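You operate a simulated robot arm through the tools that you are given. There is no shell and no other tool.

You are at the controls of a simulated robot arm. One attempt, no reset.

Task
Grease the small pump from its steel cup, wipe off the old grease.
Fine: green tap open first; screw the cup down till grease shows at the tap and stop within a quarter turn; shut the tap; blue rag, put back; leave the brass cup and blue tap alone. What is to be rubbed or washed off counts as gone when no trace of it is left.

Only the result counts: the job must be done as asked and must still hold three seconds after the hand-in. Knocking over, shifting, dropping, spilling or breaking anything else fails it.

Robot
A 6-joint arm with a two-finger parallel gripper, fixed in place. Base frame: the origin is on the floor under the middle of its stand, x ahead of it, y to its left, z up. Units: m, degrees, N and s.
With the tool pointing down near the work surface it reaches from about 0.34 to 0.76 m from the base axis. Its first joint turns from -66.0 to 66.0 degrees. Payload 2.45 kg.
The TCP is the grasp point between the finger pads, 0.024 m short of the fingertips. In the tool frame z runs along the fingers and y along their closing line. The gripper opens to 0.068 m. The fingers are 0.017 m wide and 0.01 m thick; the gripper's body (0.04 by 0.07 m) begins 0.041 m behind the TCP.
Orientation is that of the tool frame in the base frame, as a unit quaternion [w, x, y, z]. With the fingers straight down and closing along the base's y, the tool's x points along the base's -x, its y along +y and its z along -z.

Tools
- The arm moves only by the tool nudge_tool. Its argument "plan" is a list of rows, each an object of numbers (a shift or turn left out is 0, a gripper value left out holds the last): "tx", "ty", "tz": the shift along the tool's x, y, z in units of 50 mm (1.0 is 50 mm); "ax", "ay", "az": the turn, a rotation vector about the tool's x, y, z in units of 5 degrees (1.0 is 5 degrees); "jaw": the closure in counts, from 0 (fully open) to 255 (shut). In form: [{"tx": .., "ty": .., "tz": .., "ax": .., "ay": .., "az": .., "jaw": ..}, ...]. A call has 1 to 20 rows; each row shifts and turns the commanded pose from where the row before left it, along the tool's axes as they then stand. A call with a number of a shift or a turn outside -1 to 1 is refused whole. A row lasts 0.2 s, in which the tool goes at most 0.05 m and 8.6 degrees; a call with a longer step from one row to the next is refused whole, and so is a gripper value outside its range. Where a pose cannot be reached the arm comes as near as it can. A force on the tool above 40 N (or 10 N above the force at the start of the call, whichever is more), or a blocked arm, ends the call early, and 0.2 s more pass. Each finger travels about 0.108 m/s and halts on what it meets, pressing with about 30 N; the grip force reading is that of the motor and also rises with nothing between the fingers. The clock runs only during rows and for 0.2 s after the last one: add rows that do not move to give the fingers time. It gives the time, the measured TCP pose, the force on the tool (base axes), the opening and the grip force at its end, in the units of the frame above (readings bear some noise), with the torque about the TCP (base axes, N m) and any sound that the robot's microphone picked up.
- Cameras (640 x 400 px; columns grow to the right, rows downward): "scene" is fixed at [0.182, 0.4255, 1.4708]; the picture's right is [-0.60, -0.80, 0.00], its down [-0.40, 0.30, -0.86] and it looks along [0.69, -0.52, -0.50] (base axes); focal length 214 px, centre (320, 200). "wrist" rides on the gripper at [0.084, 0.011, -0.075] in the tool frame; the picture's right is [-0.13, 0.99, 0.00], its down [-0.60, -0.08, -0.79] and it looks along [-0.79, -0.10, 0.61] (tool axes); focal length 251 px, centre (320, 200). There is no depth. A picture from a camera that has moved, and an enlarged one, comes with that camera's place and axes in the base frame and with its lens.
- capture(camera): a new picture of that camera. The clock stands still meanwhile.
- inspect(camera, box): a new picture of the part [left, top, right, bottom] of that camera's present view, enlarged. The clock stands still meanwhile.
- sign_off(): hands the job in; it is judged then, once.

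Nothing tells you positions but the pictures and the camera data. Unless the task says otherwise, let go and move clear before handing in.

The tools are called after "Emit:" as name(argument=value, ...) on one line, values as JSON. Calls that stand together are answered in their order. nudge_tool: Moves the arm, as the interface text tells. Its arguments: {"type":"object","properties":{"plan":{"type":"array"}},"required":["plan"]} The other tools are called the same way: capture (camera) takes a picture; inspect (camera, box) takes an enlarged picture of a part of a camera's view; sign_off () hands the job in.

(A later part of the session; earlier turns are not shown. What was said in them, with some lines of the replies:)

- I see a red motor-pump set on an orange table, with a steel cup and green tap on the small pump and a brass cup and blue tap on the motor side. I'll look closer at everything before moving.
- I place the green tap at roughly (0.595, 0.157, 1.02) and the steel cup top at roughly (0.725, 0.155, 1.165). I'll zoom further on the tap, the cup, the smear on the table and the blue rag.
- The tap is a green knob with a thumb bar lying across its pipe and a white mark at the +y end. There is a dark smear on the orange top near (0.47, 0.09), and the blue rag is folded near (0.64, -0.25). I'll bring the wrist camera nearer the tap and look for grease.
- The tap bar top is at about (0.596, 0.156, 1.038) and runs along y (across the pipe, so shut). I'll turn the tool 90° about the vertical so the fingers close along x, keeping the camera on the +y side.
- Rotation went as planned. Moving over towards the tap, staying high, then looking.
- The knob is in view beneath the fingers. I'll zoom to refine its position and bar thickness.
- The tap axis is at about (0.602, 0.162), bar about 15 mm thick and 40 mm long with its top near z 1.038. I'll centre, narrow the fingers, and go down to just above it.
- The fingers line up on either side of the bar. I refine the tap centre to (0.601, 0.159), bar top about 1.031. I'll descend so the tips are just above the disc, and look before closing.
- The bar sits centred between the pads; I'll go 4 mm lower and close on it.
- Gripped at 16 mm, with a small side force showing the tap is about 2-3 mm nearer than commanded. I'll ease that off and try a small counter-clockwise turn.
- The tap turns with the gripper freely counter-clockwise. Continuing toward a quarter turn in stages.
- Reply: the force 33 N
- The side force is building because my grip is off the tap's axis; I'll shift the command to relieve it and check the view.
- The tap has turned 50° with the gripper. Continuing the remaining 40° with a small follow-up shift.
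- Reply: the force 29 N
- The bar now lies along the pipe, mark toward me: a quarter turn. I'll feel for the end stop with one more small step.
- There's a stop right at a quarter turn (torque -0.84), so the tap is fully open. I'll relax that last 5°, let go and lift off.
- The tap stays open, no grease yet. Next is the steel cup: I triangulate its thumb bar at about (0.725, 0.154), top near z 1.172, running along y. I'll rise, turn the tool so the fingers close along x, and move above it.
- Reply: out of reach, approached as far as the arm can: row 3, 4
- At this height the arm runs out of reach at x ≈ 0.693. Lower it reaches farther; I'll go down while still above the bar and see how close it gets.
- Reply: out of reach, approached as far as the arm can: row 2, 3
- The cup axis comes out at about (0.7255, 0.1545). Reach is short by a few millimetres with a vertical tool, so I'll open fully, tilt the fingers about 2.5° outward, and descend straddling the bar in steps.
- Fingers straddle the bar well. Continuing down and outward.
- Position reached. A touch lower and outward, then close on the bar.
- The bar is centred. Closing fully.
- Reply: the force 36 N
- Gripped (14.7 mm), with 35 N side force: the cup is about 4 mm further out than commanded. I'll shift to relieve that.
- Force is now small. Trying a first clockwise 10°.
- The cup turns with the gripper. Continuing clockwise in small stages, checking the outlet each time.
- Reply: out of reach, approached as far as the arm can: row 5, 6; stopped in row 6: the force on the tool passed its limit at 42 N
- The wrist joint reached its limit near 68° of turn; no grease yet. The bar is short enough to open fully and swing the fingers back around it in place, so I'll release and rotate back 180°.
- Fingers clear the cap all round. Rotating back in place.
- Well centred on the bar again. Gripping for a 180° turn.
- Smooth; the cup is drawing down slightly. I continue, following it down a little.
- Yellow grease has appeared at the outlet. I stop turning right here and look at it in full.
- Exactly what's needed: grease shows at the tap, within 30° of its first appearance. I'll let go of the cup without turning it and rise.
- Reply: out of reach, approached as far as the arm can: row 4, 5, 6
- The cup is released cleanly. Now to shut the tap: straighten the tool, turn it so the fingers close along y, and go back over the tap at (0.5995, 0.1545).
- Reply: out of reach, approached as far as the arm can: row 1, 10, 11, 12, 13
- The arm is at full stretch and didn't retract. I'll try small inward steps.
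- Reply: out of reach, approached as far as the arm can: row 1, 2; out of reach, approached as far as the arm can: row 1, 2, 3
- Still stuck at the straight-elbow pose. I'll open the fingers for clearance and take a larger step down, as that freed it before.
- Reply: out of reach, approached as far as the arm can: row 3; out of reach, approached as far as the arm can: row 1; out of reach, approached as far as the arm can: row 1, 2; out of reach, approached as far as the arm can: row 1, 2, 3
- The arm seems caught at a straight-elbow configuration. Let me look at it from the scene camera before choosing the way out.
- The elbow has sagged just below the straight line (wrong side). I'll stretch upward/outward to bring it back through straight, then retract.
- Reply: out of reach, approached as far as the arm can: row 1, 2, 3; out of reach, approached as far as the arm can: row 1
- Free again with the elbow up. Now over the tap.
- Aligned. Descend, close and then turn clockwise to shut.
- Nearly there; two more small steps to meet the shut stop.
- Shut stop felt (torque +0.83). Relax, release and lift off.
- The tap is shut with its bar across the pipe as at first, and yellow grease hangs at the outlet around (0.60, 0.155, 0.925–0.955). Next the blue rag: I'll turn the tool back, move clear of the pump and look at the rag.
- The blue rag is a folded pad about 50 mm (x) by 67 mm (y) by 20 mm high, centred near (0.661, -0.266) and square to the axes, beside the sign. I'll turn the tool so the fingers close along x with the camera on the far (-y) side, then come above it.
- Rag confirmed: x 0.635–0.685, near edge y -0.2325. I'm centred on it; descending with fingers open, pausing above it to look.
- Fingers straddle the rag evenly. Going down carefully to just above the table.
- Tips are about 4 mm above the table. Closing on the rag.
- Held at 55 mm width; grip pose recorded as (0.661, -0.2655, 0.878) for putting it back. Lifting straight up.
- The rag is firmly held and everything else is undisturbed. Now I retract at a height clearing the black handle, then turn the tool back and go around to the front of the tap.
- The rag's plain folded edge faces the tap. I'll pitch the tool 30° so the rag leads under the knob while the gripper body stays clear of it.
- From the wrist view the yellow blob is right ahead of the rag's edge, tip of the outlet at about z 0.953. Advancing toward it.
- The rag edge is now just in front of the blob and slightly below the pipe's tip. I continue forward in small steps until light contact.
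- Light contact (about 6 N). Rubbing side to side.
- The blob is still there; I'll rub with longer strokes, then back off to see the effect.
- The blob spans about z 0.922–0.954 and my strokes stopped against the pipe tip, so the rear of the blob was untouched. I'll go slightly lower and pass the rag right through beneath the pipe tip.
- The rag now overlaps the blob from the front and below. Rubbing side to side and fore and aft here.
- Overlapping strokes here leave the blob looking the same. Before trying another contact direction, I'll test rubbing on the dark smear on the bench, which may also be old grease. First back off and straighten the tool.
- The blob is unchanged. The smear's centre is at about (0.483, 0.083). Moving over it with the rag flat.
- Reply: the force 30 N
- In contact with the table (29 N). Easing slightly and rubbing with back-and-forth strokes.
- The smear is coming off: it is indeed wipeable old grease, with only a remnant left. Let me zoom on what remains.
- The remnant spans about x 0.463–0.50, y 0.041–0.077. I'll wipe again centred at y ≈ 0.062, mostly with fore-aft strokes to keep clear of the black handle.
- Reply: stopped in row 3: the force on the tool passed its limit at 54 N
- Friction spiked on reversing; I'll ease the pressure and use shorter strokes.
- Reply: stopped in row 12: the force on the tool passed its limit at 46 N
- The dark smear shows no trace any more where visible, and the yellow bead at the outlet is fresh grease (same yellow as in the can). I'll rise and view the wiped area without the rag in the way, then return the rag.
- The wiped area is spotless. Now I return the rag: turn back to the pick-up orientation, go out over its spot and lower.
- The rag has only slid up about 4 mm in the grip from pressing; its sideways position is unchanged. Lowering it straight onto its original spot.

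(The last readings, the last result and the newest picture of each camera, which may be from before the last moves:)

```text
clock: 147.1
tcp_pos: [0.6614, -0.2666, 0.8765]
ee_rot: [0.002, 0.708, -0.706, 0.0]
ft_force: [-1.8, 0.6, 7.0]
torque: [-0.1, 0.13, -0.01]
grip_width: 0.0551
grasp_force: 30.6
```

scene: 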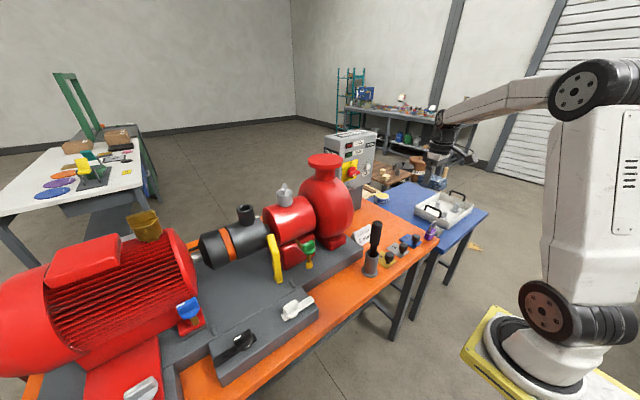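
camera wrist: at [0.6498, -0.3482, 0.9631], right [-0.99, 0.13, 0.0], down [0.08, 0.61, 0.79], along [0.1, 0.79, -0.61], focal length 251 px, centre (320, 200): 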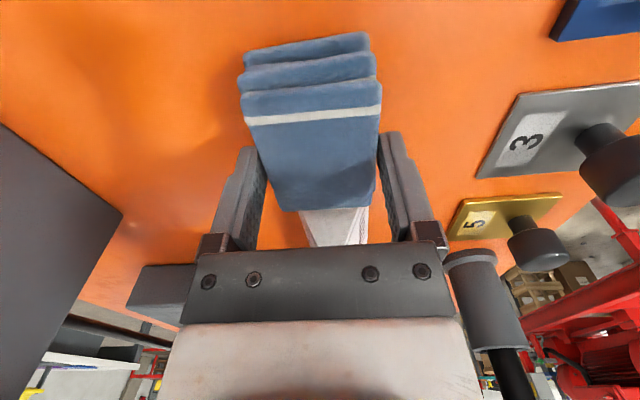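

Contact with the table. Opening and rising straight up.

Emit:
nudge_tool(plan=[{"jaw": 30}, {"jaw": 0}, {}, {"tz": -0.3}, {"tz": -0.6}, {"tz": -0.8}, {"tz": -0.8}, {}])

Emit:
capture(camera="wrist")

Emit:
inspect(camera="wrist", box=[240, 0, 400, 150])

```text
clock: 148.9
tcp_pos: [0.6603, -0.2656, 1.0014]
ee_rot: [0.001, 0.708, -0.706, 0.001]
ft_force: [0.5, -0.4, 0.4]
torque: [0.0, 0.01, 0.01]
grip_width: 0.068
grasp_force: 0.1
```

```text
taken
camera wrist: at [0.65, -0.3486, 1.0756], right [-0.99, 0.13, 0.0], down [0.08, 0.61, 0.79], along [0.1, 0.79, -0.61], focal length 251 px, centre (320, 200)
```

wrist: 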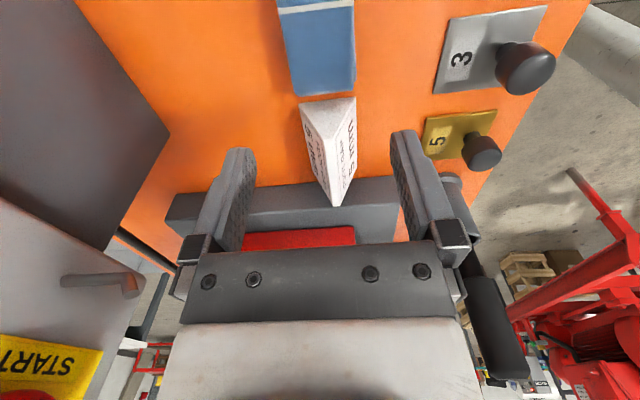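

```text
2.67 times, centred on (320, 75) of wrist
camera zoom: at [0.65, -0.3486, 1.0756], right [-0.99, 0.13, 0.0], down [0.08, 0.61, 0.79], along [0.1, 0.79, -0.61], focal length 670 px, centre (320, 533)
```

zoom: 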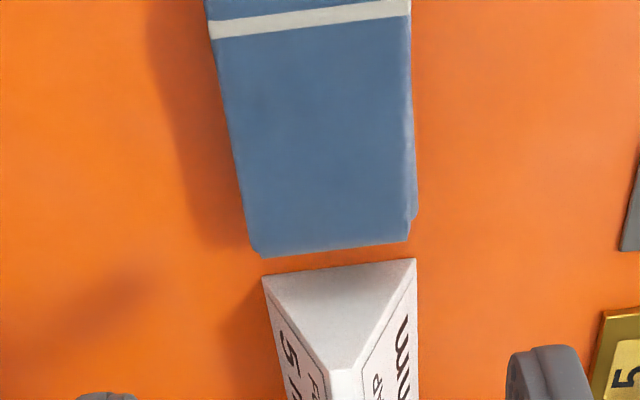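

The rag lies flat in its place again. I'll go to the same viewpoint as before the pick-up to compare its position.

Emit:
nudge_tool(plan=[{"tz": -0.7}, {"tz": -0.67}, {}, {}])

Emit:
inspect(camera="wrist", box=[240, 0, 400, 150])

Emit:
inspect(camera="scene", box=[345, 210, 409, 250])

```text
clock: 149.9
tcp_pos: [0.659, -0.2655, 1.0686]
ee_rot: [0.001, 0.708, -0.706, 0.0]
ft_force: [-0.8, 0.3, -0.1]
torque: [-0.01, -0.02, 0.01]
grip_width: 0.0681
grasp_force: 0.0
```

```text
2.67 times, centred on (320, 75) of wrist
camera zoom: at [0.6504, -0.3485, 1.1433], right [-0.99, 0.13, 0.0], down [0.08, 0.61, 0.79], along [0.1, 0.79, -0.61], focal length 670 px, centre (320, 533)
```

zoom: 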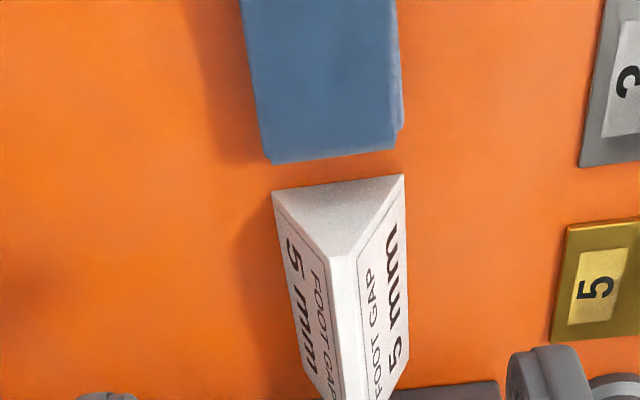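

```text
10.00 times, centred on (377, 230) of scene
camera zoom: at [0.182, 0.4255, 1.4708], right [-0.6, -0.8, 0.0], down [-0.4, 0.3, -0.86], along [0.69, -0.52, -0.5], focal length 2145 px, centre (-250, -100)
```

zoom: 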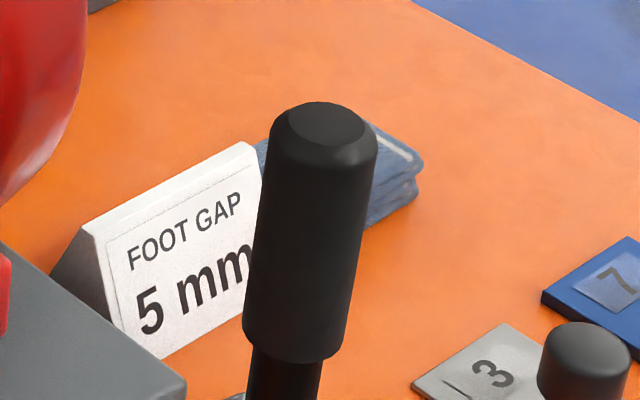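

The rag is back to within a millimetre or two. Retreating to a clear pose and checking the whole scene.

Emit:
nudge_tool(plan=[{"ty": 0.6, "tz": -0.4}, {"ty": 0.7, "tz": -0.5}, {"ty": 0.7, "tz": -0.6}, {"ty": 0.7, "tz": -0.6}, {"ty": 0.7, "tz": -0.6}, {"ty": 0.3, "tz": -0.6}, {"tz": -0.6}, {"tz": -0.6}, {"tz": -0.6}, {}])

Emit:
nudge_tool(plan=[{"az": 1}, {"az": 1}, {"az": 1}, {"az": 1}, {"az": 1}, {"az": 1}, {"az": 1}, {"az": 1}, {"az": 1}, {"az": 1}, {"az": 1}, {"az": 1}, {"az": 1}, {"az": 1}, {"az": 1}, {"az": 1}, {"az": 1}, {"az": 1}, {}])

Emit:
nudge_tool(plan=[{"ty": 0.85}, {"ty": 0.85}, {"ty": 0.85}, {"ty": 0.85}, {"ty": 0.85}, {"ty": 0.85}, {"ty": 0.85}, {"ty": 0.85}, {}])

Emit:
capture(camera="wrist")

Emit:
capture(camera="scene")

```text
clock: 152.1
tcp_pos: [0.4764, -0.266, 1.3247]
ee_rot: [0.001, 0.708, -0.706, -0.001]
ft_force: [0.1, -0.1, 0.2]
torque: [0.0, 0.0, -0.02]
grip_width: 0.068
grasp_force: 0.1
```

```text
clock: 156.1
tcp_pos: [0.4751, -0.265, 1.3238]
ee_rot: [0.0, 0.0, 1.0, -0.001]
ft_force: [-0.4, 0.6, -0.1]
torque: [-0.02, -0.01, -0.03]
grip_width: 0.0679
grasp_force: 0.1
```

```text
clock: 158.1
tcp_pos: [0.4766, 0.0756, 1.3251]
ee_rot: [0.0, 0.0, 1.0, 0.0]
ft_force: [0.2, -0.3, -0.3]
torque: [0.02, -0.01, 0.0]
grip_width: 0.0679
grasp_force: 0.1
```

```text
taken
camera wrist: at [0.3939, 0.0873, 1.3995], right [0.13, 0.99, 0.0], down [0.6, -0.08, 0.79], along [0.79, -0.1, -0.61], focal length 251 px, centre (320, 200)
```

wrist: 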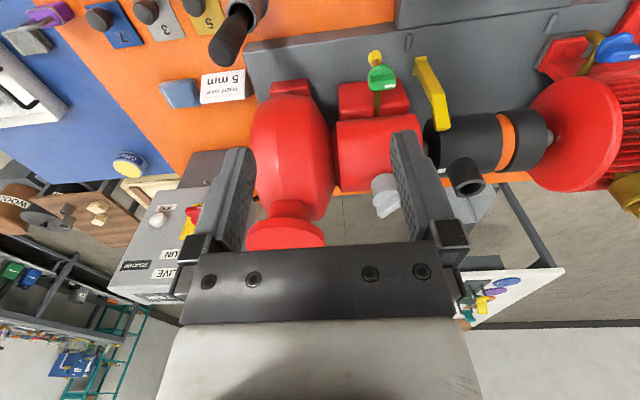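

```text
taken
```

scene: 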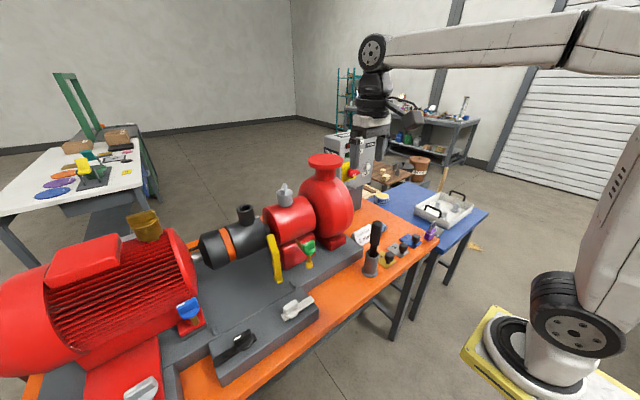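

Everything is in place. A last close look at the wiped bench, the tap and the cup.

Emit:
inspect(camera="scene", box=[316, 270, 380, 310])

Emit:
inspect(camera="scene", box=[250, 175, 346, 275])

Emit:
inspect(camera="wrist", box=[240, 0, 430, 120])

Emit:
inspect(camera="scene", box=[110, 200, 230, 330])

```text
10.00 times, centred on (348, 290) of scene
camera zoom: at [0.182, 0.4256, 1.4708], right [-0.6, -0.8, 0.0], down [-0.4, 0.3, -0.86], along [0.69, -0.52, -0.5], focal length 2145 px, centre (40, -700)
```

zoom: 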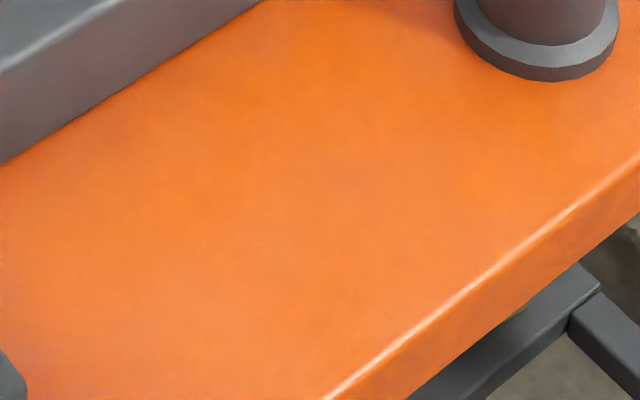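

```text
4.00 times, centred on (298, 225) of scene
camera zoom: at [0.182, 0.4256, 1.4708], right [-0.6, -0.8, 0.0], down [-0.4, 0.3, -0.86], along [0.69, -0.52, -0.5], focal length 858 px, centre (408, 100)
```

zoom: 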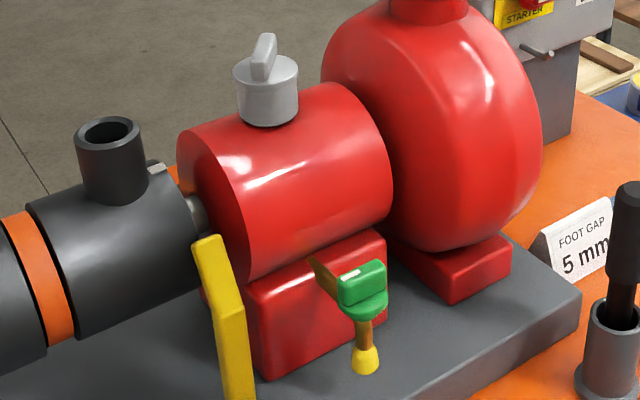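

```text
3.33 times, centred on (335, 60) of wrist
camera zoom: at [0.3939, 0.0873, 1.3995], right [0.13, 0.99, 0.0], down [0.6, -0.08, 0.79], along [0.79, -0.1, -0.61], focal length 838 px, centre (270, 667)
```

zoom: 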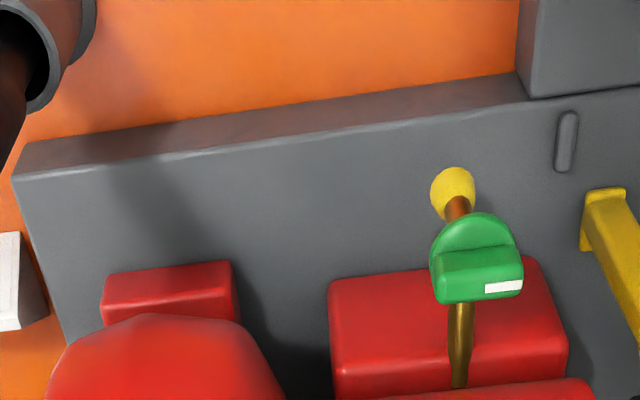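

```text
3.08 times, centred on (170, 265) of scene
camera zoom: at [0.182, 0.4256, 1.4708], right [-0.6, -0.8, 0.0], down [-0.4, 0.3, -0.86], along [0.69, -0.52, -0.5], focal length 660 px, centre (782, 0)
```

zoom: 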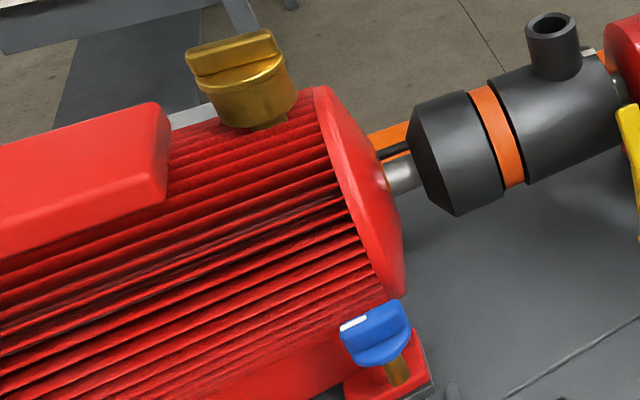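

The tap is shut, the cup stopped within 30° of grease first showing, and the smear is fully gone. The rag is back in its place, and the brass cup and blue tap are untouched. The gripper is empty and clear, so I'm handing in.

Emit:
sign_off()

```text
The job is handed in.
```

I greased the small pump from its steel cup, wiped off the old grease and handed the job in. No verdict came back with the hand-in.

- **Green tap:** I opened it a quarter turn to its stop before touching the cup. After greasing I turned it back until I felt the shut stop.
- **Steel cup:** I screwed it down clockwise about 128° in total. I checked the tap every 30° or less and stopped at the first check that showed grease, so the overrun is at most about 30°.
- **Old grease:** I took this to be the dark smear on the orange bench and rubbed it with the blue rag until no trace showed in close-up.
- **Grease at the outlet:** A yellow bead still hangs at the tap. I rubbed it with the rag and it did not change. I left it as fresh grease because it matches the yellow in the grease can. If the old grease you meant was this bead, that part is not done.
- **Blue rag:** It is back beside the sign, within about 2 mm of where it lay.
- **Left alone:** I did not touch the brass cup or the blue tap. Nothing else looked moved in the final pictures.
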